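You operate a simulated robot arm through the tools that you are given. There is no shell and no other tool. Be economical: measure what you need, move in short steps, check, and stop when the job is done.

You run a simulated robot arm. Do the job below in one go: nothing can be reset, and whatever is moved stays where it is left.

TASK
Release both levers, wipe the guide plate clean with the green pad, and throw the levers back.
Fine: put the pad back; the printer stays off and the feed unit out.

Only the result counts: the job must be done as asked and must still hold three seconds after the hand-in. Knocking over, shifting, dropping, spilling or breaking anything else fails it.

THE ROBOT
A 6-joint arm with a two-finger parallel gripper, fixed in place. Base frame: the origin is at the foot of the arm, x ahead of it, y to its left, z up. Lengths are in mm, angles in degrees, forces in N, time in s.
With the tool pointing down near the work surface it reaches from about 100 to 720 mm from the base axis. Its first joint turns from -166.0 to 166.0 degrees. Payload 3.91 kg.
The tool frame sits at the grasp point between the pads (the TCP): z along the fingers, y along the line on which they close. The tips reach 30 mm beyond it. The gripper opens to 110 mm. The fingers are 20 mm wide and 10 mm thick; the gripper's body (48 by 112 mm) begins 55 mm behind the TCP.
Orientation is that of the tool frame in the base frame, as a unit quaternion [x, y, z, w]. With the fingers straight down and closing along the base's y, the tool's x points along the base's -x, its y along +y and its z along -z.

THE INTERFACE
- The arm moves only by the tool drive_tool. Its argument "series" is one flat list of numbers, 6 for each row, row after row: the shift along the base's x, y, z in mm, then the turn, a rotation vector about the base's x, y, z in degrees. In form: [tx, ty, tz, rx, ry, rz, tx, ty, tz, rx, ry, rz, ...]. A call has 1 to 8 rows; each row is the pose to reach, as a shift and turn from the pose commanded when the call began. "hand" is the finger opening in mm, from 0 to 110, set as the call begins (left out, the last holds). Each row takes 0.2 s and may step no farther than 50 mm and 8.6 degrees from the row before; otherwise, or with a gripper value out of range, the whole call is refused. Where a pose cannot be reached the arm comes as near as it can. A force on the tool above 40 N (or 10 N above the force at the start of the call, whichever is more), or a blocked arm, ends the call early, and 0.2 s more pass. Each finger travels about 45 mm/s and halts on what it meets, pressing with about 41 N; the grip force reading is that of the motor and also rises with nothing between the fingers. The clock runs only during rows and for 0.2 s after the last one: add rows that repeat a pose to give the fingers time. It gives the time, the measured TCP pose, the force on the tool (base axes), the opening and the grip force at its end, in the units of the frame above (readings bear some noise).
- Cameras (640 x 400 px; columns grow to the right, rows downward): "scene" is fixed at [49.2, -499.7, 1452.1]; the picture's right is [-0.61, 0.79, 0.00], its down [0.38, 0.29, -0.88] and it looks along [-0.70, -0.54, -0.47] (base axes); focal length 214 px, centre (320, 200). "wrist" rides on the gripper at [77, 7, -114] in the tool frame; the picture's right is [-0.09, 1.00, 0.00], its down [-0.80, -0.07, -0.59] and it looks along [-0.59, -0.05, 0.80] (tool axes); focal length 270 px, centre (320, 200).
- grab_frame(camera): a new picture of that camera. The clock stands still meanwhile.
- slide_trunk(by): slides the trunk up (or, below 0, down) by that many mm; the arm rides with it, the base frame stays. It gives what a move gives, with no picture.
- locate(camera, pixels): for up to 12 pixels [column, row] of the newest picture of that camera ("zoom" is the newest enlarged one), the place [x, y, z] in the base frame of the surface seen there, good to about 2 mm. The clock stands still meanwhile.
- inspect(camera, box): a new picture of the part [left, top, right, bottom] of that camera's present view, enlarged. The clock stands still meanwhile.
- finish_job(): hands the job in; it is judged then, once.

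Keep the steps short. Do not move on a guess: measure, check each grasp and each placing, and mend mistakes. In all there are 80 turns and 34 pictures (those below and enlarged ones count). Leave the gripper open and the arm clear of the work at the hand-in unless told otherwise, and finish with a single line.

The tools are called as name(argument=value, ...) on one line, values as JSON. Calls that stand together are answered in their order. drive_tool: Moves the arm, as the interface text tells. Its arguments: {"type":"object","properties":{"series":{"type":"array","items":{"type":"number"}},"hand":{"type":"number"}},"required":["series"]} The other tools are called the same way: slide_trunk (by) slides the trunk up or down; grab_frame (camera) takes a picture; locate (camera, pixels) gives the place of the surface under pixels of a picture; inspect (camera, box) takes an enlarged picture of a part of a camera's view; finish_job () hands the job in.

At the start:

```text
clock: 0.0
ee_pos: [231.7, -361.4, 1440.2]
tool_rot: [0.0, 1.0, 0.0, 0.0]
ft_force: [0.3, -0.5, -1.1]
grip_width: 110.0
finger_force: 0.0
trunk travel left (down, up): [-550.0, 60.0]
```

scene: 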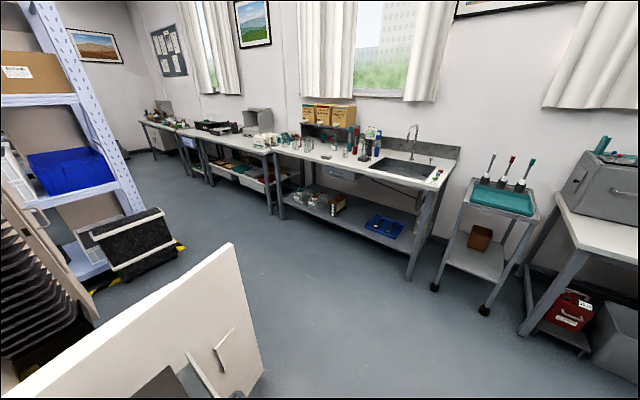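
wrist: 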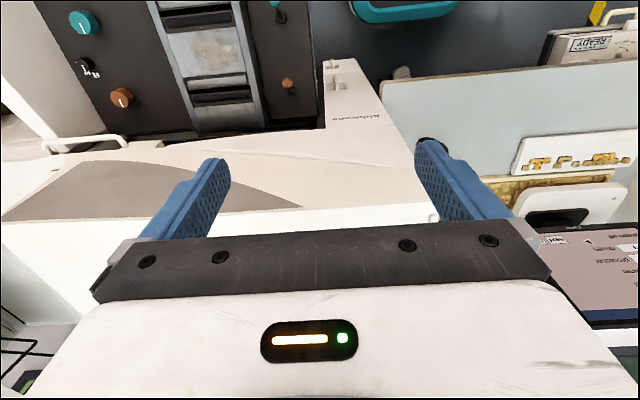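

The wrist view shows a dark unit with levers at the top left, and the scene camera looks away from the bench. I'll enlarge parts of the wrist view first, before moving anything.

inspect(camera="wrist", box=[0, 0, 360, 225])

inspect(camera="wrist", box=[320, 0, 640, 200])

inspect(camera="scene", box=[0, 230, 280, 400])

```text
1.78 times, centred on (180, 112) of wrist
```

zoom: 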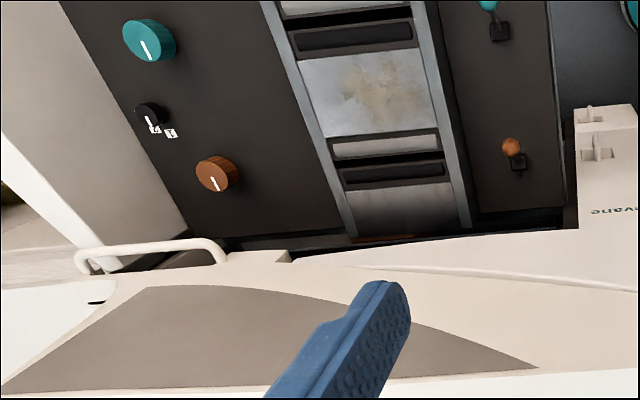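

```text
2.00 times, centred on (480, 100) of wrist
```

zoom: 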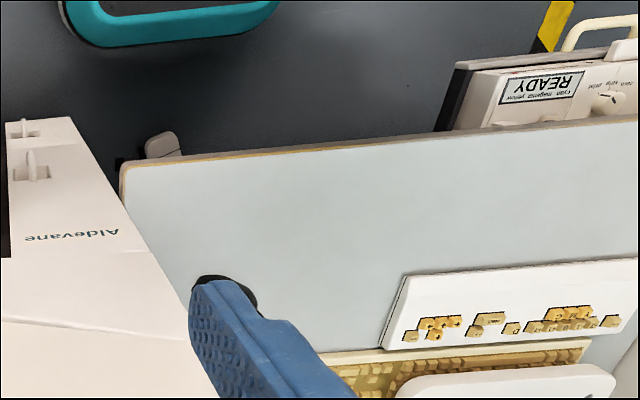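

```text
2.29 times, centred on (140, 315) of scene
```

zoom: 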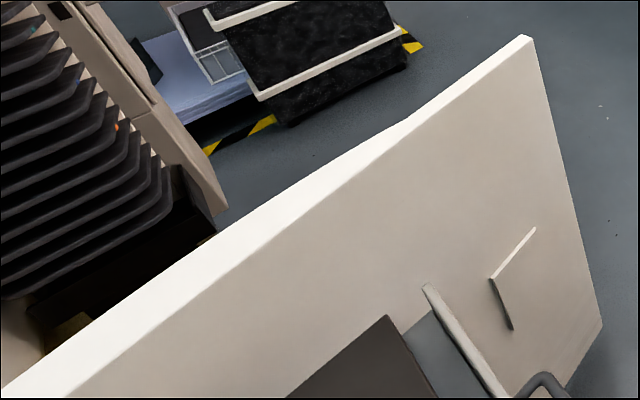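

A printer with its front open: knobs at the left, a stained metal plate in the middle, and small teal and orange sticks at the right. I'll measure them in the wrist view.

locate(camera="wrist", pixels=[[82, 22], [122, 97], [84, 64], [220, 48], [287, 83], [276, 3], [215, 82], [205, 15], [340, 100], [410, 10], [345, 85], [60, 140]])

locate(camera="scene", pixels=[[230, 340], [185, 370], [160, 385], [235, 250], [100, 330], [260, 370]])

```text
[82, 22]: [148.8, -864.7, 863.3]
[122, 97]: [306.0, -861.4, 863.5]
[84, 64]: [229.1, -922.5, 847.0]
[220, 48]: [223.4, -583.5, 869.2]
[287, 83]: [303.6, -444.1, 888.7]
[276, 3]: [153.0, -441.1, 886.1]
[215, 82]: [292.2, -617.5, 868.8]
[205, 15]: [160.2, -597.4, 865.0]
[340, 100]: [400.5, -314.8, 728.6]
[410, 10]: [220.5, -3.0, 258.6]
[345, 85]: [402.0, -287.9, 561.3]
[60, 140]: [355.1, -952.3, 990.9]
```

```text
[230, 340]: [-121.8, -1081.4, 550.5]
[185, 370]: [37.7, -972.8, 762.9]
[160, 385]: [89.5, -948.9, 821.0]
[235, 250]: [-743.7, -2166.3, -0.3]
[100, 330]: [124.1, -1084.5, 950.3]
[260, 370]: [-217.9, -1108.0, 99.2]
```

The levers and the plate sit at z ≈ 870, well below the arm, so the trunk has to go down later. I can't see the green pad yet. I'll tilt the tool about y in place so the wrist camera sees more of the −x side.

drive_tool(series=[0, 0, 0, 0, 8.5, 0, 0, 0, 0, 0, 17, 0, 0, 0, 0, 0, 25.5, 0, 0, 0, 0, 0, 34, 0, 0, 0, 0, 0, 40, 0])

grab_frame(camera="wrist")

```text
clock: 1.2
ee_pos: [215.2, -365.2, 1412.1]
tool_rot: [0.0, 0.94, -0.002, -0.342]
ft_force: [1.0, -1.2, 0.4]
grip_width: 109.9
finger_force: 0.3
out of reach, approached as far as the arm can: row 4, 5
trunk travel left (down, up): [-550.0, 60.0]
```

```text
28 pictures are left
```

wrist: 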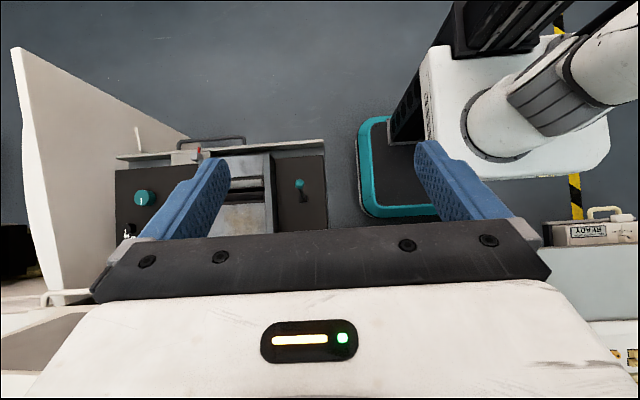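

The pulled-out feed unit is at columns 115–330, with something red near (198,152). I'll enlarge it.

inspect(camera="wrist", box=[90, 110, 350, 250])

locate(camera="wrist", pixels=[[198, 153], [303, 184], [144, 197], [240, 142], [180, 140], [135, 130], [15, 50], [300, 160], [322, 145], [256, 165], [380, 125], [130, 160]])

```text
2.46 times, centred on (220, 180) of wrist
```

zoom: 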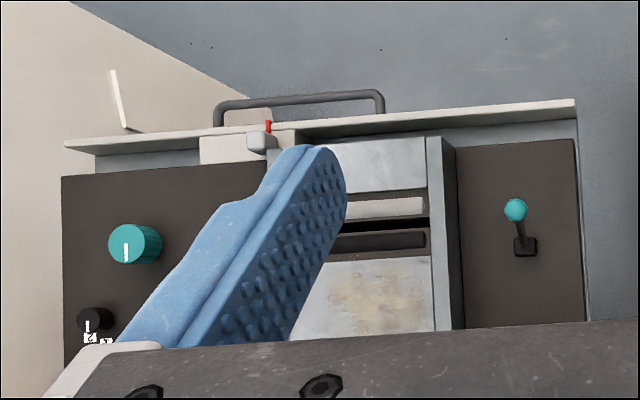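

```text
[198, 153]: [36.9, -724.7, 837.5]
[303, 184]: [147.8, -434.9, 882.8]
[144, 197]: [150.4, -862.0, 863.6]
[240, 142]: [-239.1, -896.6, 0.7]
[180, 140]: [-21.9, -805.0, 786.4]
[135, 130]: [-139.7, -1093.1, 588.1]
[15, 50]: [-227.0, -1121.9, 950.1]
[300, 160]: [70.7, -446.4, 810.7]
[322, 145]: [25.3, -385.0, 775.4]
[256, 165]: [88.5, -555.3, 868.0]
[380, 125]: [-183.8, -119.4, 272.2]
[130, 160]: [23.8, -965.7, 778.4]
```

The feed unit is clear now, with a teal stick at (150,−438) and an orange one at (304,−444). I still haven't found a green pad, so I'll tilt back and beyond to look forward over the printer.

drive_tool(series=[4, 1, 7, 0, -8.5, 0, 8, 2, 14, 0, -17, 0, 12, 3, 21, 0, -25.5, 0, 16, 4, 28, 0, -34, 0, 16, 4, 28, 0, -42, 0, 16, 4, 28, 0, -50, 0, 16, 4, 28, 0, -58, 0, 16, 4, 28, 0, -65, 0])

grab_frame(camera="wrist")

```text
clock: 3.0
ee_pos: [232.1, -361.2, 1438.7]
tool_rot: [0.0, 0.976, 0.0, 0.219]
ft_force: [0.1, 0.2, 0.6]
grip_width: 110.0
finger_force: 0.1
trunk travel left (down, up): [-550.0, 60.0]
```

```text
26 pictures are left
```

wrist: 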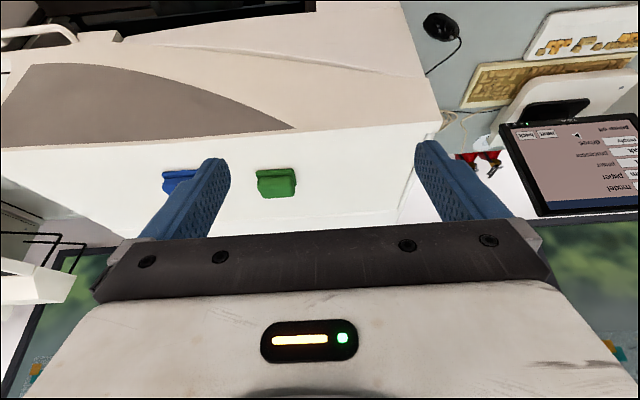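

A green pad shows at (276,183) and a blue one at (180,180), both on the printer's top. I'll enlarge and measure them.

inspect(camera="wrist", box=[150, 150, 450, 240])

locate(camera="wrist", pixels=[[260, 172], [294, 171], [297, 194], [264, 197], [276, 183], [277, 174], [280, 192], [275, 215], [330, 190], [270, 155], [175, 185], [400, 200]])

```text
2.13 times, centred on (300, 195) of wrist
```

zoom: 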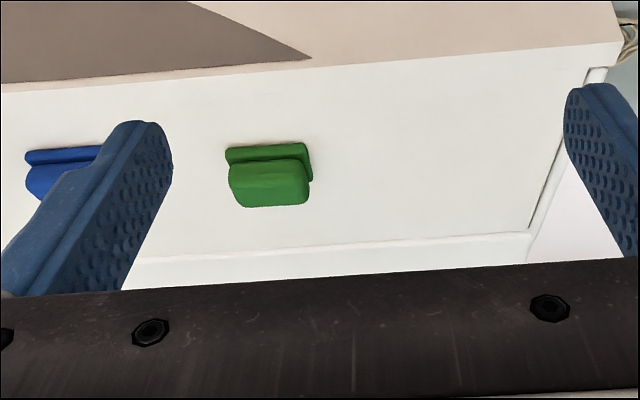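

```text
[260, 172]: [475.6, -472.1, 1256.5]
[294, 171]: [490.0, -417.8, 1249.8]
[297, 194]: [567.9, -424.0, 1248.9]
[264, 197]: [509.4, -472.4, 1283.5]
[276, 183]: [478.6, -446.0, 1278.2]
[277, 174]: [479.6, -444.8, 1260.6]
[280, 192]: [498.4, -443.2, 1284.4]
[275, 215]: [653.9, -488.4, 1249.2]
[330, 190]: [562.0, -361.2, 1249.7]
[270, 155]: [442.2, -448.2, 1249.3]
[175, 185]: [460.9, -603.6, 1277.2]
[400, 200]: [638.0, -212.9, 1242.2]
```

The pad lies on the printer's top deck (z ≈ 1249.5), with a low base and a grip block up to z ≈ 1285. I'll go back to vertical and move nearer for a view from above.

drive_tool(series=[40, -20, 0, 0, 8.5, 0, 80, -40, 0, 0, 17, 0, 120, -60, 0, 0, 25.3, 0, 150, -84, 0, 0, 25.3, 0])

grab_frame(camera="wrist")

```text
clock: 4.0
ee_pos: [383.7, -445.9, 1440.8]
tool_rot: [0.0, 1.0, -0.001, -0.004]
ft_force: [-0.1, -0.5, -0.9]
grip_width: 109.9
finger_force: 0.1
trunk travel left (down, up): [-550.0, 60.0]
```

```text
24 pictures are left
```

wrist: 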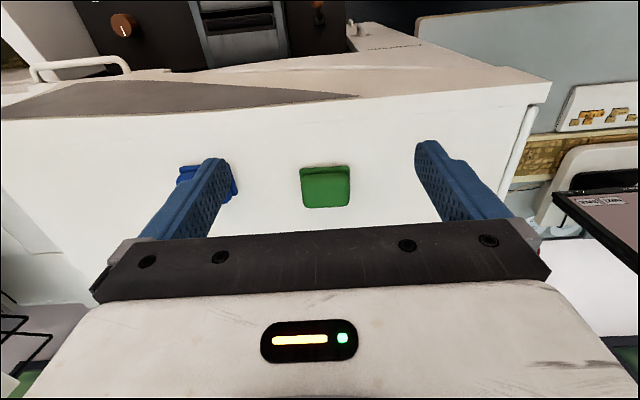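

inspect(camera="wrist", box=[270, 140, 380, 220])

locate(camera="wrist", pixels=[[302, 170], [348, 167], [350, 203], [305, 207], [308, 178], [345, 176], [326, 190], [326, 170], [180, 180], [330, 86], [80, 95], [420, 140]])

```text
5.00 times, centred on (325, 180) of wrist
```

zoom: 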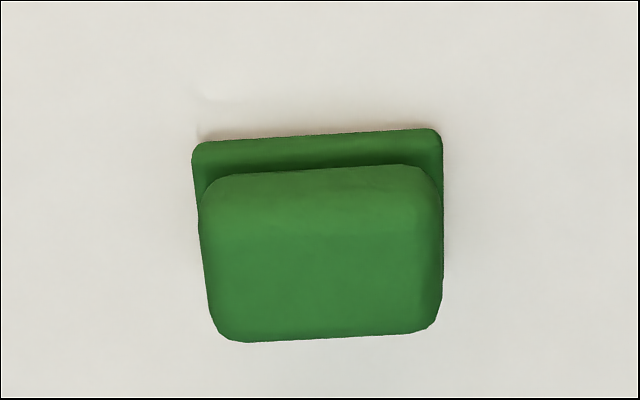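

```text
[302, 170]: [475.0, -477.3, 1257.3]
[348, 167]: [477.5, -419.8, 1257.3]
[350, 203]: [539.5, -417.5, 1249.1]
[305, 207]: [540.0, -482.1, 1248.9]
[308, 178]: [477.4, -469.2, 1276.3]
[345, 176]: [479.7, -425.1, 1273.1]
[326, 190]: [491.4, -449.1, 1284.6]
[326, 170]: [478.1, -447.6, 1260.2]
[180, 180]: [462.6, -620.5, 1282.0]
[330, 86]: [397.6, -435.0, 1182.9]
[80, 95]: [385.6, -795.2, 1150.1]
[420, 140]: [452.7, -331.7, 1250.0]
```

locate(camera="zoom", pixels=[[320, 332], [320, 200], [320, 180], [320, 165], [320, 140], [215, 250], [435, 250], [200, 150], [436, 138], [425, 320], [225, 330], [320, 260]])

```text
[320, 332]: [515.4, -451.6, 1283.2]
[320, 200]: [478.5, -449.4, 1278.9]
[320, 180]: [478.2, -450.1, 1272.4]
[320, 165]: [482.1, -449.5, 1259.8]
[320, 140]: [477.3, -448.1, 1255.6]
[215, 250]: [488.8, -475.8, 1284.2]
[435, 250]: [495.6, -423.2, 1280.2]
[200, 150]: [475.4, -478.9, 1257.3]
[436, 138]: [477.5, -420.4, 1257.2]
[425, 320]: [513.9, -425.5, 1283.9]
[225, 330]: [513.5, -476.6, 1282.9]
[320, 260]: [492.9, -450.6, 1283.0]
```

The pad's grip block spans x 478–516 and y −478 to −423, with its top at z 1284; its base is about 11 mm thick. Before lowering the trunk I'll check where the neighbouring desk and the printer's edges are.

locate(camera="wrist", pixels=[[425, 20], [430, 40], [530, 8], [600, 5], [525, 170], [545, 90], [360, 25], [300, 66], [240, 68], [150, 68], [560, 50], [630, 60]])

```text
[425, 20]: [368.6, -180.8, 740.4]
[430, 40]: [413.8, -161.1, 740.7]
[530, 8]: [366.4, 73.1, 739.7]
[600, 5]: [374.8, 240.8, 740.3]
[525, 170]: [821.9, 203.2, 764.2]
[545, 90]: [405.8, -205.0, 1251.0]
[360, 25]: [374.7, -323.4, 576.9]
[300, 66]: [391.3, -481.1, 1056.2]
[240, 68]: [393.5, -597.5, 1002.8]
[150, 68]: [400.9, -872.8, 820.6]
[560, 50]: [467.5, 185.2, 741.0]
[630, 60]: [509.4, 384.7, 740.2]
```

The desk stands at z 740 beyond x 366, and the printer body begins at x ≈ 390, so the space above the feed unit is free. I'll back off to x ≈ 230, then lower the trunk by 400.

drive_tool(series=[-45, 0, 0, 0, 0, 0, -90, 0, 0, 0, 0, 0, -135, 0, 0, 0, 0, 0, -165, 0, 0, 0, 0, 0])

slide_trunk(by=-380)

drive_tool(series=[-40, -20, 0, 0, 0, 0, -80, -40, 0, 0, 0, 0, -110, -70, 0, 0, 0, 0])

grab_frame(camera="wrist")

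```text
clock: 5.0
ee_pos: [215.5, -447.2, 1439.5]
tool_rot: [0.001, 1.0, 0.0, -0.002]
ft_force: [0.5, -1.1, -0.5]
grip_width: 110.1
finger_force: 0.1
trunk travel left (down, up): [-550.0, 60.0]
```

```text
clock: 8.7
ee_pos: [215.9, -447.5, 1058.0]
tool_rot: [0.0, 1.0, 0.0, -0.003]
ft_force: [0.2, -0.4, -0.1]
grip_width: 110.4
finger_force: 0.1
trunk travel left (down, up): [-170.0, 440.0]
```

```text
clock: 9.5
ee_pos: [102.9, -516.7, 1057.5]
tool_rot: [0.0, 1.0, 0.0, -0.002]
ft_force: [-0.1, 0.8, 1.2]
grip_width: 110.2
finger_force: 0.0
trunk travel left (down, up): [-170.0, 440.0]
```

```text
22 pictures are left
```

wrist: 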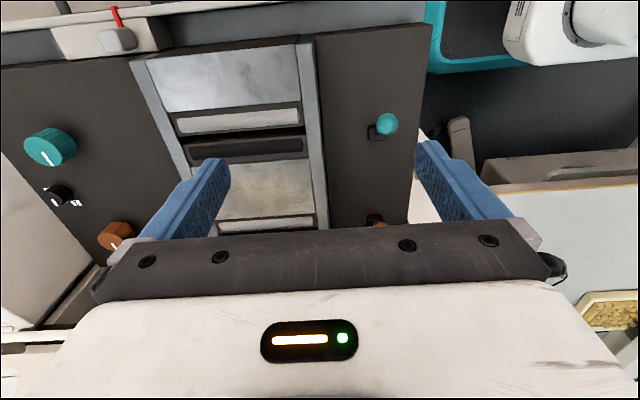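

I can see the unit much better now. I'll enlarge the lever side and the upper left, and measure points.

inspect(camera="wrist", box=[330, 90, 450, 240])

locate(camera="zoom", pixels=[[320, 100], [290, 180], [265, 170]])

inspect(camera="wrist", box=[0, 0, 330, 206])

locate(camera="wrist", pixels=[[387, 123], [376, 133], [376, 218], [220, 75], [240, 120], [260, 150], [265, 185], [265, 222], [150, 100], [308, 90], [115, 12], [340, 180]])

```text
2.67 times, centred on (390, 165) of wrist
```

zoom: 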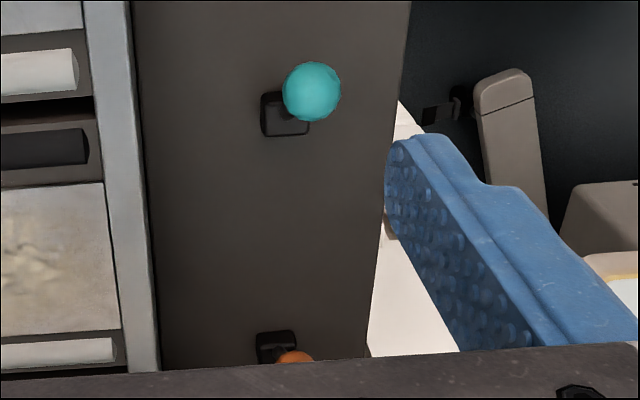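

```text
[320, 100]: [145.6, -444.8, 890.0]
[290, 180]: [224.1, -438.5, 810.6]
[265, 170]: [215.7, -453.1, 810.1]
```

```text
1.94 times, centred on (165, 103) of wrist
```

zoom: 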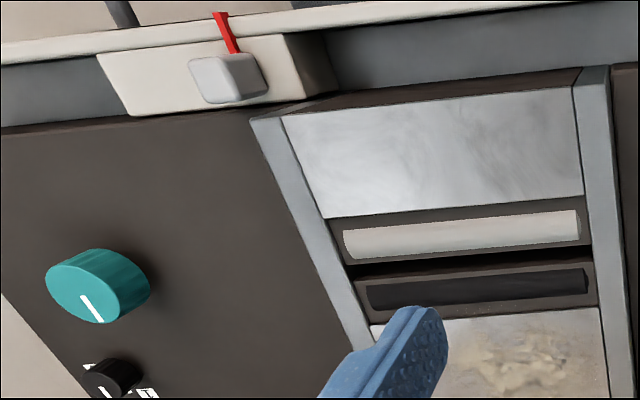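

```text
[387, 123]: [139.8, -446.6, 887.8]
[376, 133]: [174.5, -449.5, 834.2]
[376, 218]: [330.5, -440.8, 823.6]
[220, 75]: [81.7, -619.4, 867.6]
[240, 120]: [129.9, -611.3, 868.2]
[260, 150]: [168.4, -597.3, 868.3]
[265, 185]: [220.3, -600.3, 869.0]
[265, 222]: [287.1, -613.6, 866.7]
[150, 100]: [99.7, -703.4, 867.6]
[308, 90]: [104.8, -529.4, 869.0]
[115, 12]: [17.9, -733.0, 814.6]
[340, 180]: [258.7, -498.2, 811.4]
```

Both sticks seem to rise from sockets in a panel at z ≈ 811 and lean towards −x, with their balls at z ≈ 880. I'll move so the camera sees both of them clearly between the fingers.

drive_tool(series=[40, 40, 0, 0, 0, 0, 80, 78, 0, 0, 0, 0, 100, 78, 0, 0, 0, 0])

inspect(camera="wrist", box=[180, 0, 500, 200])

```text
refused: row 1 steps farther than a row can; nothing moved
```

```text
2.00 times, centred on (340, 100) of wrist
```

zoom: 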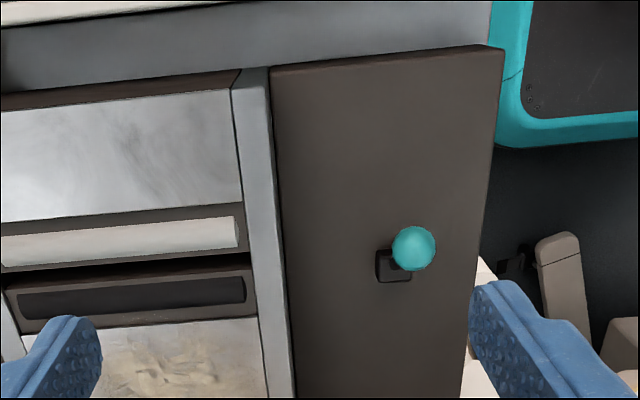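

That step was over 50 mm, so the call was refused and nothing moved. I'll repeat it in smaller steps.

drive_tool(series=[33, 30, 0, 0, 0, 0, 66, 60, 0, 0, 0, 0, 100, 78, 0, 0, 0, 0])

inspect(camera="wrist", box=[220, 0, 460, 230])

```text
clock: 10.3
ee_pos: [204.3, -438.5, 1057.8]
tool_rot: [0.0, 1.0, 0.0, -0.001]
ft_force: [-0.3, 0.0, -0.4]
grip_width: 109.7
finger_force: 0.1
trunk travel left (down, up): [-170.0, 440.0]
```

```text
1.74 times, centred on (340, 115) of wrist
```

zoom: 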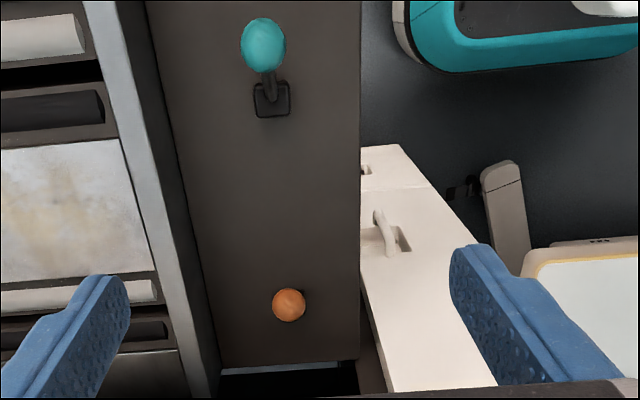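

locate(camera="zoom", pixels=[[262, 45], [285, 45], [245, 45], [268, 85], [258, 105], [285, 105], [272, 115], [289, 305], [272, 305], [305, 305], [385, 230], [330, 200]])

```text
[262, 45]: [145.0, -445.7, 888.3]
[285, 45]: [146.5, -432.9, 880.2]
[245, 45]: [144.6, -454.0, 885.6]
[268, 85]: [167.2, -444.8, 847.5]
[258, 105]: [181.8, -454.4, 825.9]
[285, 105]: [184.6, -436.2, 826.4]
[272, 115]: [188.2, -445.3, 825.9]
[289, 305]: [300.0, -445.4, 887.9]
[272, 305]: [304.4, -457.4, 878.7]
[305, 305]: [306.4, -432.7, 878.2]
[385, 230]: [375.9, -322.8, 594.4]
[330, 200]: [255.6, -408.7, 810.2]
```

Measured: the teal ball is centred near (143,−444,877), with its boot near (179,−445,820). The orange ball is near (303,−445,876). Both lean towards −x, so they should swing over to +x. I'll come over the teal ball with the fingers at 60 mm and go down around it.

drive_tool(hand=60, series=[-30, -3, 0, 0, 0, 0, -60, -6, 0, 0, 0, 0, -60, -6, -45, 0, 0, 0, -60, -6, -90, 0, 0, 0, -60, -6, -130, 0, 0, 0, -60, -6, -150, 0, 0, 0, -60, -6, -168, 0, 0, 0])

inspect(camera="wrist", box=[200, 60, 440, 260])

```text
clock: 11.9
ee_pos: [145.5, -444.7, 890.3]
tool_rot: [0.0, 1.0, 0.0, -0.003]
ft_force: [0.4, 0.1, 0.5]
grip_width: 59.9
finger_force: 0.0
trunk travel left (down, up): [-170.0, 440.0]
```

```text
2.00 times, centred on (320, 160) of wrist
```

zoom: 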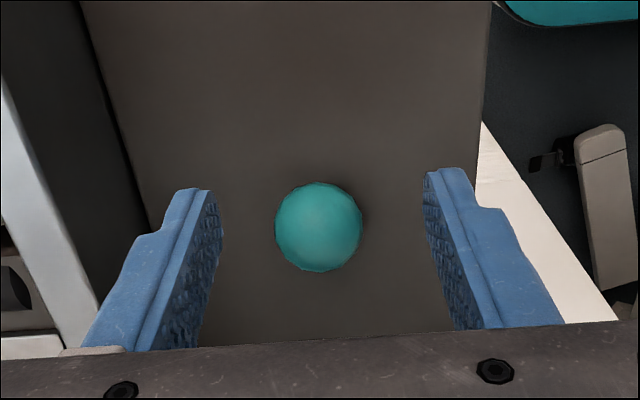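

The ball sits between the fingers and is centred. I'll close onto it now and give the fingers time.

drive_tool(hand=20, series=[0, 0, -4, 0, 0, 0, 0, 0, -4, 0, 0, 0, 0, 0, -4, 0, 0, 0, 0, 0, -4, 0, 0, 0])

locate(camera="zoom", pixels=[[318, 190], [318, 226], [318, 265]])

```text
clock: 12.9
ee_pos: [145.3, -444.5, 885.8]
tool_rot: [0.0, 1.0, -0.001, -0.003]
ft_force: [-0.3, -3.3, -0.6]
grip_width: 23.9
finger_force: 44.6
trunk travel left (down, up): [-170.0, 440.0]
```

```text
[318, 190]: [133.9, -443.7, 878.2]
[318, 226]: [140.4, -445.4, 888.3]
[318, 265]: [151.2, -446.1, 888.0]
```

The grip on the ball is firm at 23.9 mm, which is its diameter. I'll move it over an arc towards +x, to upright first, and check the force.

drive_tool(series=[8.6, 0, 4.6, 0, 0, 0, 17.4, 0, 7.8, 0, 0, 0, 26.6, 0, 9.7, 0, 0, 0, 36, 0, 10.4, 0, 0, 0])

```text
clock: 13.9
ee_pos: [182.3, -446.0, 896.1]
tool_rot: [-0.001, 1.0, 0.002, -0.003]
ft_force: [1.8, 4.5, -31.4]
grip_width: 23.8
finger_force: 44.7
trunk travel left (down, up): [-170.0, 440.0]
```

The tool feels a 31 N pull downward, so I lifted slightly too much. I'll ease down 3 mm and read again.

drive_tool(series=[0, 0, -3, 0, 0, 0])

inspect(camera="wrist", box=[200, 60, 440, 260])

```text
clock: 14.3
ee_pos: [181.9, -445.9, 895.3]
tool_rot: [0.0, 1.0, 0.0, -0.001]
ft_force: [2.0, 6.5, -10.8]
grip_width: 23.7
finger_force: 44.9
trunk travel left (down, up): [-170.0, 440.0]
```

```text
2.00 times, centred on (320, 160) of wrist
```

zoom: 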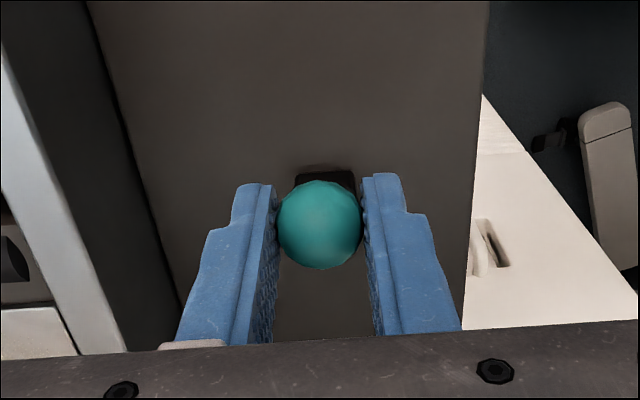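

The lever follows the hand. I'll go on down the other side of the arc.

drive_tool(series=[9.4, 0, -1.5, 0, 0, 0, 18.6, 0, -3.5, 0, 0, 0, 27.4, 0, -6.8, 0, 0, 0])

```text
clock: 15.1
ee_pos: [208.9, -445.2, 889.1]
tool_rot: [0.0, 1.0, -0.004, -0.001]
ft_force: [0.1, -5.0, 27.3]
grip_width: 23.9
finger_force: 45.1
trunk travel left (down, up): [-170.0, 440.0]
```

drive_tool(series=[0, 0, 2, 0, 0, 0, 7, 0, -0.5, 0, 0, 0])

```text
clock: 15.7
ee_pos: [215.6, -445.3, 887.5]
tool_rot: [0.001, 1.0, -0.001, -0.002]
ft_force: [0.9, -15.5, 27.8]
grip_width: 23.7
finger_force: 45.4
trunk travel left (down, up): [-170.0, 440.0]
```

There's no resistance along x yet, so the end stop isn't reached. I'll go on carefully.

drive_tool(series=[5, 0, 0, 0, 0, 0, 9, 0, -3, 0, 0, 0])

```text
clock: 16.3
ee_pos: [223.7, -444.6, 885.8]
tool_rot: [0.001, 1.0, -0.002, -0.001]
ft_force: [0.0, -11.2, 33.4]
grip_width: 23.6
finger_force: 44.7
trunk travel left (down, up): [-170.0, 440.0]
```

I'll open to 60, lift off and look where the lever stays.

drive_tool(hand=60, series=[0, 0, 2, 0, 0, 0, 0, 0, 2, 0, 0, 0, 0, 0, 2, 0, 0, 0, 0, 0, 40, 0, 0, 0, -20, 0, 80, 0, 0, 0, -40, 0, 125, 0, 0, 0, -40, 0, 165, 0, 0, 0])

inspect(camera="wrist", box=[220, 0, 460, 230])

locate(camera="zoom", pixels=[[268, 85], [268, 110], [270, 130], [289, 305]])

```text
clock: 17.9
ee_pos: [184.5, -446.4, 1047.9]
tool_rot: [0.0, 1.0, 0.001, -0.003]
ft_force: [0.6, -0.3, 0.1]
grip_width: 59.9
finger_force: 0.0
trunk travel left (down, up): [-170.0, 440.0]
```

```text
1.74 times, centred on (340, 115) of wrist
```

zoom: 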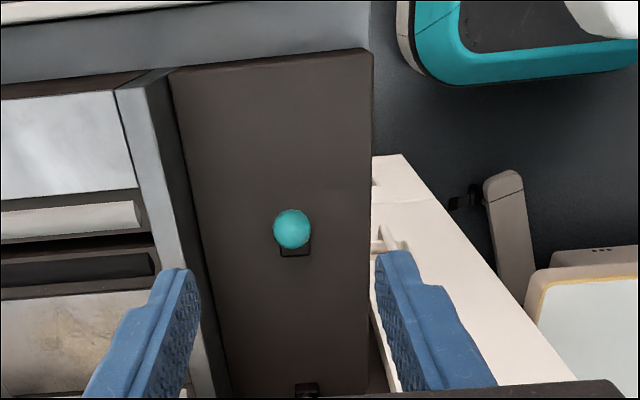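

```text
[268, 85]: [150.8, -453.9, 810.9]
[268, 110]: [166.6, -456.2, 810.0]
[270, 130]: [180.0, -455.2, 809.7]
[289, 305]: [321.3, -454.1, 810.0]
```

The unit looks placed differently in this view, so I'll check whether it has shifted.

locate(camera="zoom", pixels=[[291, 228], [295, 250], [310, 388], [360, 52], [200, 70], [60, 120], [130, 90], [250, 20], [60, 360], [395, 225], [440, 20], [70, 220]])

grab_frame(camera="wrist")

```text
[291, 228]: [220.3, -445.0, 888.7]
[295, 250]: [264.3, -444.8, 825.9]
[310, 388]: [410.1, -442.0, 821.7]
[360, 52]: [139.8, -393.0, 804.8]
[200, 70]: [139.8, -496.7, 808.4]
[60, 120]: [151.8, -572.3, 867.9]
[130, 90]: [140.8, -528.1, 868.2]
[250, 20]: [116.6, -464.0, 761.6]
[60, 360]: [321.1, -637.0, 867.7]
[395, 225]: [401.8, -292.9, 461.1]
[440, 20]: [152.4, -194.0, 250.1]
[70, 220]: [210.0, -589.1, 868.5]
```

```text
14 pictures are left
```

wrist: 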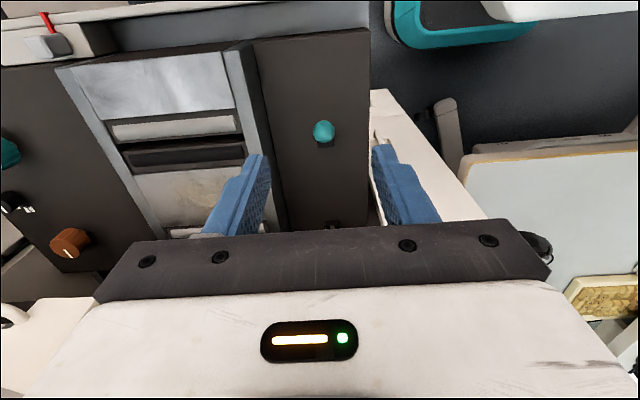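

My push slid the whole feed unit in by about 80 mm: the boot went from x ≈ 178 to ≈ 258, and the lever didn't turn. I have to pull it out again and find a way to hold it. The grey block with the red tag at (50,40) on the unit's front may be a slide lock, so I'll look at that.

inspect(camera="wrist", box=[0, 0, 130, 81])

locate(camera="zoom", pixels=[[240, 210], [300, 200], [200, 180], [320, 250], [225, 90], [180, 230], [400, 200], [500, 170], [300, 130], [100, 240], [260, 250], [560, 250]])

```text
4.92 times, centred on (65, 40) of wrist
```

zoom: 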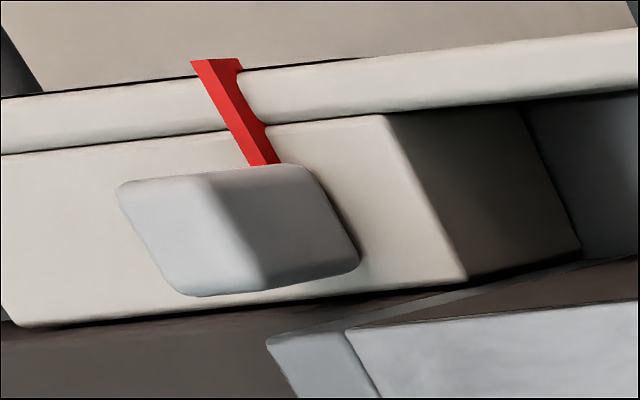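

```text
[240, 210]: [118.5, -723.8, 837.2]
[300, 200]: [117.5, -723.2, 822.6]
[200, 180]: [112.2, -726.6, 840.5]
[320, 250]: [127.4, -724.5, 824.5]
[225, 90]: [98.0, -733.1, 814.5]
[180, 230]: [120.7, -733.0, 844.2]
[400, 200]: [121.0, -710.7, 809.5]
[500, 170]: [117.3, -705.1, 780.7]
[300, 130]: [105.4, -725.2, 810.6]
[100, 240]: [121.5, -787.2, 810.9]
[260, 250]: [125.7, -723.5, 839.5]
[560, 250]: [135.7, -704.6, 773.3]
```

The paddle is a small rocker on the unit's front, with the high side at y ≈ −733 and a red bar. I'll leave it alone for now. First I'll pull the unit out again by the same ball, so I go back down over it at (223,−445).

drive_tool(series=[20, 0, -40, 0, 0, 0, 38, 1, -80, 0, 0, 0, 38, 1, -120, 0, 0, 0, 38, 1, -150, 0, 0, 0, 38, 1, -162, 0, 0, 0])

drive_tool(hand=20, series=[0, 0, 0, 0, 0, 0, 0, 0, 0, 0, 0, 0, 0, 0, 0, 0, 0, 0, 0, 0, 0, 0, 0, 0])

drive_tool(series=[-12, 0, 0, 0, 0, 0, -25, 0, 0, 0, 0, 0, -40, 0, 0, 0, 0, 0, -55, 0, 0, 0, 0, 0, -67, 0, 0, 0, 0, 0, -74, 0, 0, 0, 0, 0])

```text
clock: 19.1
ee_pos: [223.8, -443.6, 885.5]
tool_rot: [0.0, 1.0, 0.0, -0.002]
ft_force: [-0.2, -0.5, 0.5]
grip_width: 60.0
finger_force: 0.1
trunk travel left (down, up): [-170.0, 440.0]
```

```text
clock: 20.1
ee_pos: [224.0, -445.1, 885.0]
tool_rot: [0.0, 1.0, 0.001, -0.003]
ft_force: [0.2, -8.2, 1.1]
grip_width: 23.9
finger_force: 44.6
trunk travel left (down, up): [-170.0, 440.0]
```

```text
clock: 21.5
ee_pos: [149.4, -445.5, 885.3]
tool_rot: [0.0, 1.0, 0.0, -0.002]
ft_force: [0.2, -3.3, -10.9]
grip_width: 23.9
finger_force: 44.7
trunk travel left (down, up): [-170.0, 440.0]
```

Now I'll ease the last few mm to the old place at x ≈ 145 and feel for a stop.

drive_tool(series=[-2, 0, 0, 0, 0, 0, -4, 0, 0, 0, 0, 0, -4, 0, 0, 0, 0, 0])

drive_tool(series=[-1.5, 0, 0, 0, 0, 0, -3, 0, 0, 0, 0, 0, -3, 0, 0, 0, 0, 0])

```text
clock: 22.3
ee_pos: [145.4, -444.3, 885.5]
tool_rot: [0.001, 1.0, 0.001, -0.003]
ft_force: [1.0, -3.2, -14.2]
grip_width: 23.9
finger_force: 44.9
trunk travel left (down, up): [-170.0, 440.0]
```

```text
clock: 23.1
ee_pos: [142.7, -445.7, 886.0]
tool_rot: [0.0, 1.0, 0.0, -0.002]
ft_force: [3.4, -3.4, -17.6]
grip_width: 23.7
finger_force: 44.7
trunk travel left (down, up): [-170.0, 440.0]
```

drive_tool(series=[-2, 0, -1.5, 0, 0, 0, -4, 0, -3, 0, 0, 0, -4, 0, -3, 0, 0, 0])

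grab_frame(camera="wrist")

locate(camera="wrist", pixels=[[320, 165], [300, 30], [320, 60], [250, 60], [310, 120], [330, 120], [325, 110], [200, 60], [150, 60], [400, 60], [380, 40], [320, 10]])

```text
clock: 23.9
ee_pos: [138.3, -445.1, 886.8]
tool_rot: [0.0, 1.0, -0.003, -0.002]
ft_force: [2.4, -9.8, 13.0]
grip_width: 23.8
finger_force: 45.0
trunk travel left (down, up): [-170.0, 440.0]
```

```text
12 pictures are left
```

wrist: 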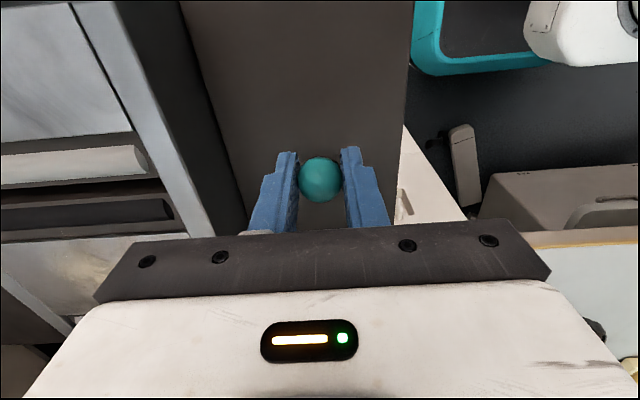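

```text
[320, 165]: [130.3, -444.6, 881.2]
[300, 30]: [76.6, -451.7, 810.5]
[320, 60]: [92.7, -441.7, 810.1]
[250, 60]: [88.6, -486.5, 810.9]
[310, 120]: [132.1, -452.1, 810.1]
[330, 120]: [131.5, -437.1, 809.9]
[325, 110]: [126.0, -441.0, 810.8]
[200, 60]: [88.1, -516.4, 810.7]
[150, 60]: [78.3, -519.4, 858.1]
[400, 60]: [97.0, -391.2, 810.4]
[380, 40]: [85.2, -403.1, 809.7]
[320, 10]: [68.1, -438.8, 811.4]
```

I'll check the unit's position against the white bar, which was at x ≈ 130 at the start.

locate(camera="wrist", pixels=[[75, 148], [75, 160], [75, 175], [90, 200], [90, 212], [90, 235], [140, 160], [75, 140], [320, 185]])

```text
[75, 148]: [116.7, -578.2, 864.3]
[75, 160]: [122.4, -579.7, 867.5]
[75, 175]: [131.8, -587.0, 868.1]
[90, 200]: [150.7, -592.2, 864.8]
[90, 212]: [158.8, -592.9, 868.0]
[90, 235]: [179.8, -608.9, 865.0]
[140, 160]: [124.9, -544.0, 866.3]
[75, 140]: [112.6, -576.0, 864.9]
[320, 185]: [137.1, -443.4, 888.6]
```

The unit is now about 5–7 mm further out than at the start, and the lever still hasn't turned. Since the unit slides freely, pushing isn't enough. I'll squeeze along x instead, with one finger on the ball's −x side and the other braced on the lever's own boot on its +x side. Now I release, rise and turn the hand a quarter.

drive_tool(hand=60, series=[0, 0, 0, 0, 0, 0, 0, 0, 0, 0, 0, 0, 0, 0, 0, 0, 0, 0, 0, 0, 45, 0, 0, 0, 10, 0, 90, 0, 0, 0, 20, 0, 110, 0, 0, 0])

drive_tool(hand=104, series=[0, 0, 0, 0, 0, -8.5, 0, 0, 0, 0, 0, -17, 0, 0, 0, 0, 0, -25.5, 0, 0, 0, 0, 0, -34, 0, 0, 0, 0, 0, -42.5, 0, 0, 0, 0, 0, -51, 0, 0, 0, 0, 0, -59.5, 0, 0, 0, 0, 0, -68])

drive_tool(series=[0, 0, 0, 0, 0, -8, 0, 0, 0, 0, 0, -16, 0, 0, 0, 0, 0, -22])

drive_tool(series=[0, 0, 0, 0, 8, 0, 0, 0, 0, 0, 16, 0, 0, 0, 0, 0, 24, 0])

grab_frame(camera="wrist")

```text
clock: 25.3
ee_pos: [159.8, -444.0, 993.7]
tool_rot: [0.001, 1.0, 0.001, -0.003]
ft_force: [0.4, 0.1, 0.3]
grip_width: 60.0
finger_force: 0.1
trunk travel left (down, up): [-170.0, 440.0]
```

```text
clock: 27.1
ee_pos: [157.8, -443.9, 993.9]
tool_rot: [0.561, 0.828, 0.001, -0.002]
ft_force: [0.1, -0.5, 0.0]
grip_width: 104.1
finger_force: 0.0
trunk travel left (down, up): [-170.0, 440.0]
```

```text
clock: 27.9
ee_pos: [158.5, -444.5, 992.8]
tool_rot: [0.709, 0.705, 0.002, -0.002]
ft_force: [-1.0, -0.1, 0.2]
grip_width: 104.0
finger_force: 0.0
trunk travel left (down, up): [-170.0, 440.0]
```

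```text
clock: 28.7
ee_pos: [157.8, -445.3, 993.4]
tool_rot: [0.692, 0.691, -0.145, -0.15]
ft_force: [0.3, 0.2, 0.9]
grip_width: 104.2
finger_force: 0.1
trunk travel left (down, up): [-170.0, 440.0]
```

```text
11 pictures are left
```

wrist: 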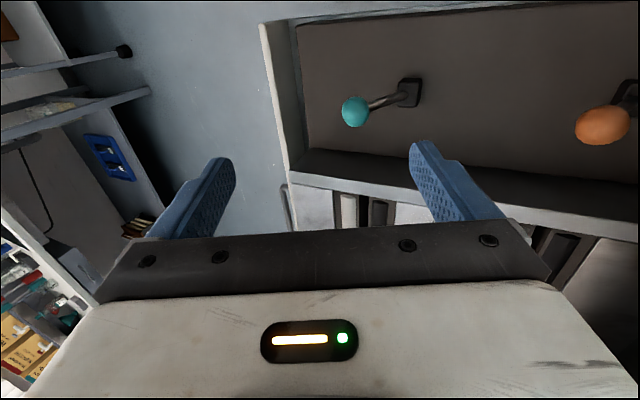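

This gives a good side view: the teal ball is at (355,112), its stick runs to the boot at (410,92), and the orange one is at (603,125). I'll measure.

locate(camera="wrist", pixels=[[355, 112], [344, 112], [385, 100], [420, 85], [402, 95], [418, 100], [409, 82], [603, 125], [628, 92], [350, 60], [300, 60], [402, 107]])

```text
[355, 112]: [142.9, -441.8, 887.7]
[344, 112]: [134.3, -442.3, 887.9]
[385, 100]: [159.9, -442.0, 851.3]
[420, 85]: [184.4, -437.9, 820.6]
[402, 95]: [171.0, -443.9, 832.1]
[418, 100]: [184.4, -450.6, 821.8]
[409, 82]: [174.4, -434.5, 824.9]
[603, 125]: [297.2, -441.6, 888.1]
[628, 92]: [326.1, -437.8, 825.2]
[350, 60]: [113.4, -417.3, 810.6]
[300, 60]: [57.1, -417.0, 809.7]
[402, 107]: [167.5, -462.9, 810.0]
```

The boot's +x face is at x ≈ 185 and the ball is centred near (141,−444,877). I'll lower the tilted hand so the +x finger tip comes just behind the boot, at TCP (154,−444,867).

drive_tool(series=[-1, 1, -45, 0, 0, 0, -2, 1, -85, 0, 0, 0, -3, 1, -110, 0, 0, 0, -3.7, 1, -125, 0, 0, 0])

grab_frame(camera="wrist")

```text
clock: 29.7
ee_pos: [154.5, -443.2, 869.3]
tool_rot: [0.693, 0.69, -0.146, -0.149]
ft_force: [0.9, 0.3, 1.1]
grip_width: 103.8
finger_force: 0.0
trunk travel left (down, up): [-170.0, 440.0]
```

```text
10 pictures are left
```

wrist: 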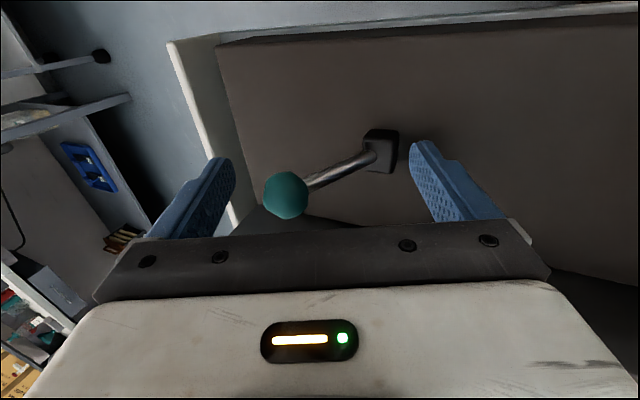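

The boot and the ball are both between the fingers. I'll close to about 34 mm and watch.

drive_tool(hand=34, series=[0, 0, 0, 0, 0, 0, 0, 0, 0, 0, 0, 0, 0, 0, 0, 0, 0, 0, 0, 0, 0, 0, 0, 0, 0, 0, 0, 0, 0, 0, 0, 0, 0, 0, 0, 0])

grab_frame(camera="wrist")

```text
clock: 31.0
ee_pos: [158.5, -442.4, 875.9]
tool_rot: [0.692, 0.692, -0.151, -0.139]
ft_force: [28.9, 1.0, 44.2]
grip_width: 39.3
finger_force: 44.7
trunk travel left (down, up): [-170.0, 440.0]
stopped in row 6: the force on the tool passed its limit (the readings are from after the stop); the commanded pose is now the measured one
```

```text
9 pictures are left
```

wrist: 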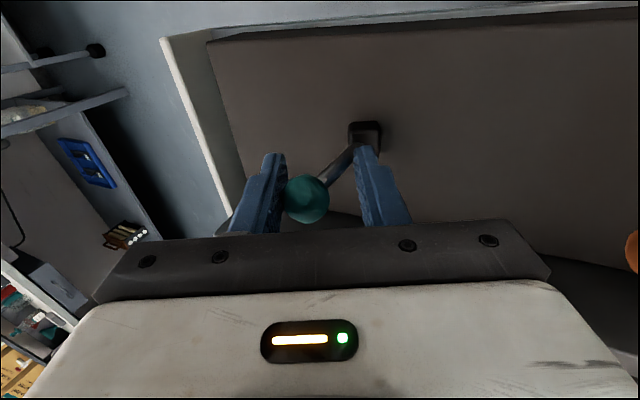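

locate(camera="wrist", pixels=[[307, 195], [307, 180], [335, 172], [365, 125], [375, 140], [365, 145], [300, 100], [215, 60], [370, 165]])

```text
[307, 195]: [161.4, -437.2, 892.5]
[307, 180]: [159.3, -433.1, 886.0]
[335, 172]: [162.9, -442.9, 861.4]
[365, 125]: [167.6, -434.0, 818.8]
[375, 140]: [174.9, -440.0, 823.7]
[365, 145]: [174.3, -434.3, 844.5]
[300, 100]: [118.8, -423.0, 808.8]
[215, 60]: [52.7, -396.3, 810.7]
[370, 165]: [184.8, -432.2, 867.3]
```

It works: the lever has turned from about −34° to about −11°. The ball is near x 158 over a boot near x 171, and one finger presses the ball while the other presses low on the stick. I'll hold the squeeze and rotate the hand about the lever's pivot, which turns the lever without pushing the unit.

drive_tool(hand=28, series=[4.9, 0, 0.9, 0, 5, 0, 9.9, 0, 1.3, 0, 10, 0, 14.9, 0, 1.3, 0, 15, 0, 19.9, 0, 0.9, 0, 20, 0])

grab_frame(camera="wrist")

```text
clock: 31.3
ee_pos: [166.0, -443.9, 875.6]
tool_rot: [0.689, 0.691, -0.161, -0.149]
ft_force: [44.0, 11.2, 14.6]
grip_width: 33.8
finger_force: 45.1
trunk travel left (down, up): [-170.0, 440.0]
stopped in row 1: the force on the tool passed its limit (the readings are from after the stop); the commanded pose is now the measured one
```

```text
8 pictures are left
```

wrist: 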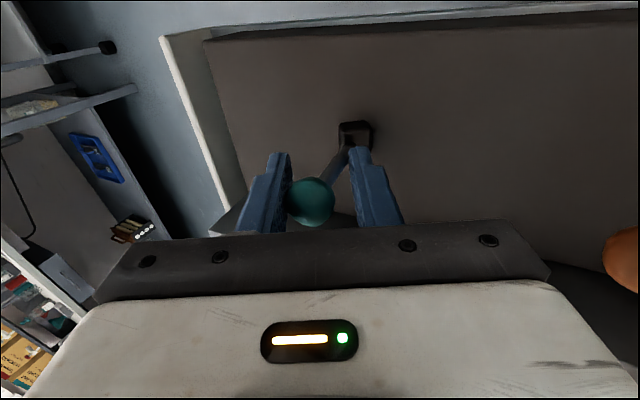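

locate(camera="wrist", pixels=[[310, 200], [315, 185], [352, 140], [345, 128], [368, 128], [340, 160], [215, 60], [618, 260]])

```text
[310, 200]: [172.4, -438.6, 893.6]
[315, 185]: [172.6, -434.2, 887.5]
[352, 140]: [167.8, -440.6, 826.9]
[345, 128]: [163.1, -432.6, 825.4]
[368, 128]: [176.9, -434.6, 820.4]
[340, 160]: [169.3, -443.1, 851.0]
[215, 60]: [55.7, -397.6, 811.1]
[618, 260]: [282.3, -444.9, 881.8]
```

The lever is now just past upright, with the ball at x ≈ 170 over the boot at ≈ 168. I'll ease the hand towards +x with a small further turn, to relieve the side force and carry the lever over.

drive_tool(series=[4, 0, 0, 0, 1, 0, 8, 0, 0, 0, 4, 0, 12, 0, 0, 0, 8, 0])

```text
clock: 32.1
ee_pos: [175.7, -443.1, 874.4]
tool_rot: [0.677, 0.677, -0.208, -0.2]
ft_force: [41.3, 16.2, 1.6]
grip_width: 32.1
finger_force: 45.2
trunk travel left (down, up): [-170.0, 440.0]
```

drive_tool(series=[5, 0, 0, 0, 3, 0, 9, 0, -1, 0, 6, 0, 12, 0, -1, 0, 9, 0])

grab_frame(camera="wrist")

```text
clock: 32.9
ee_pos: [187.4, -444.5, 871.7]
tool_rot: [0.658, 0.659, -0.26, -0.255]
ft_force: [28.9, 14.2, -32.9]
grip_width: 29.5
finger_force: 45.5
trunk travel left (down, up): [-170.0, 440.0]
```

```text
7 pictures are left
```

wrist: 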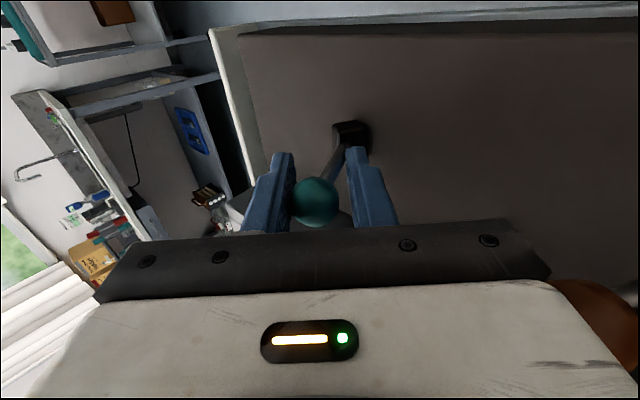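

locate(camera="wrist", pixels=[[318, 205], [318, 190], [345, 128], [365, 128], [338, 160], [352, 138], [260, 60], [590, 300]])

```text
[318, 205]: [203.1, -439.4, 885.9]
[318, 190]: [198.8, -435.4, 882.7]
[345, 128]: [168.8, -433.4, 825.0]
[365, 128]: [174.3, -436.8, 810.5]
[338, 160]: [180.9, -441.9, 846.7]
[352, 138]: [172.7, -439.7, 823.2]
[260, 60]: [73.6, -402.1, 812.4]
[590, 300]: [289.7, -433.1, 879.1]
```

The lever is now about 24° over on the far side, with the ball at x ≈ 195 and the boot at 169. The orange ball is close to the hand's body, so I won't tilt more. I'll open to 70, then tilt back and look at where the lever stays.

drive_tool(hand=70, series=[0, 0, 2, 0, 0, 0, 0, 0, 4, 0, 0, 0, 0, 0, 5, 0, 0, 0, 0, 0, 6, 0, -8, 0, 0, 0, 7, 0, -16, 0, 0, 0, 8, 0, -24, 0])

grab_frame(camera="wrist")

```text
clock: 34.3
ee_pos: [183.1, -445.3, 882.2]
tool_rot: [0.698, 0.697, -0.118, -0.11]
ft_force: [0.3, 0.2, -0.2]
grip_width: 70.0
finger_force: 0.0
trunk travel left (down, up): [-170.0, 440.0]
```

```text
6 pictures are left
```

wrist: 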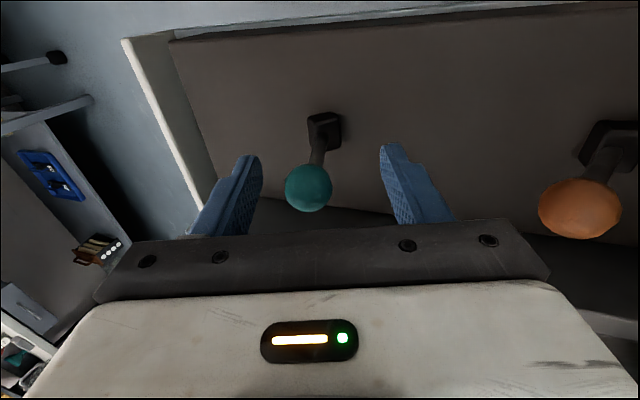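

locate(camera="wrist", pixels=[[308, 185], [300, 195], [312, 155], [318, 135], [338, 120], [312, 120], [580, 205], [560, 205], [612, 160], [600, 125], [170, 45]])

```text
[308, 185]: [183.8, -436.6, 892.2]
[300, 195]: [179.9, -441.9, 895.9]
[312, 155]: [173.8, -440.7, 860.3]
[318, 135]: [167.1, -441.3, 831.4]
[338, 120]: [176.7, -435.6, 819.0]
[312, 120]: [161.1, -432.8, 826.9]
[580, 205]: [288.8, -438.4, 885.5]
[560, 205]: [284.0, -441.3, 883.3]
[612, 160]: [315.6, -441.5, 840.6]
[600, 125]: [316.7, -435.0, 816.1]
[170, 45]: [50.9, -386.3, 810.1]
```

The teal lever came to rest about 12° past upright, after I had pressed it to about 24°. That looks like its end stop, roughly 45° of travel. Before the orange one I need the printer front's clearance, so I'll measure at the right edge of the same picture.

locate(camera="wrist", pixels=[[636, 200], [636, 230], [636, 265], [636, 300], [610, 320], [636, 325], [560, 285], [636, 60], [636, 100], [600, 20], [500, 15], [560, 245]])

```text
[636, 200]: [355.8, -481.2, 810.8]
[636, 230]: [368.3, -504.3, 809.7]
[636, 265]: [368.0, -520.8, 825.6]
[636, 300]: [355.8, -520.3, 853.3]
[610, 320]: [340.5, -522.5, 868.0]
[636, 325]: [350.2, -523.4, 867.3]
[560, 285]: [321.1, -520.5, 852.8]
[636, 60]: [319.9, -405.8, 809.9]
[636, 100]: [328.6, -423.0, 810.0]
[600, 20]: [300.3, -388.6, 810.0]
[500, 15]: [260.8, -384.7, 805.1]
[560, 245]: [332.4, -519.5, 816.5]
```

I'll straighten the hand, rise, and move beside the orange lever to look at it and the printer's front.

drive_tool(series=[0, 0, 4, 0, -8, 0, 0, 0, 8, 0, -16, 0, 0, 0, 20, 0, -19, 0, 0, 0, 65, 0, -19, 0, 35, 0, 95, 0, -19, 0, 75, 0, 115, 0, -19, 0, 105, 0, 115, 0, -19, 0])

grab_frame(camera="wrist")

```text
clock: 35.9
ee_pos: [288.4, -445.9, 996.9]
tool_rot: [0.709, 0.705, -0.002, 0.006]
ft_force: [-0.2, 0.1, 0.4]
grip_width: 69.9
finger_force: 0.1
trunk travel left (down, up): [-170.0, 440.0]
```

```text
5 pictures are left
```

wrist: 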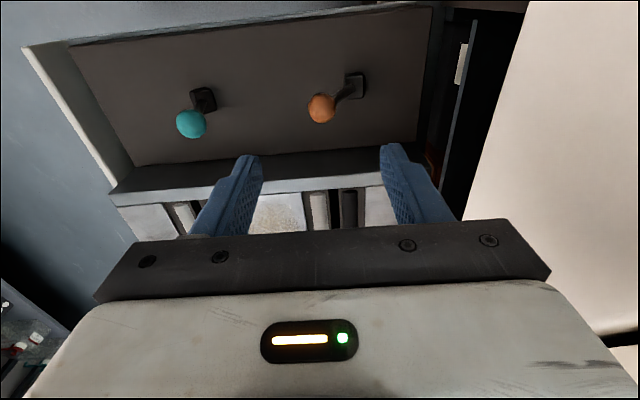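

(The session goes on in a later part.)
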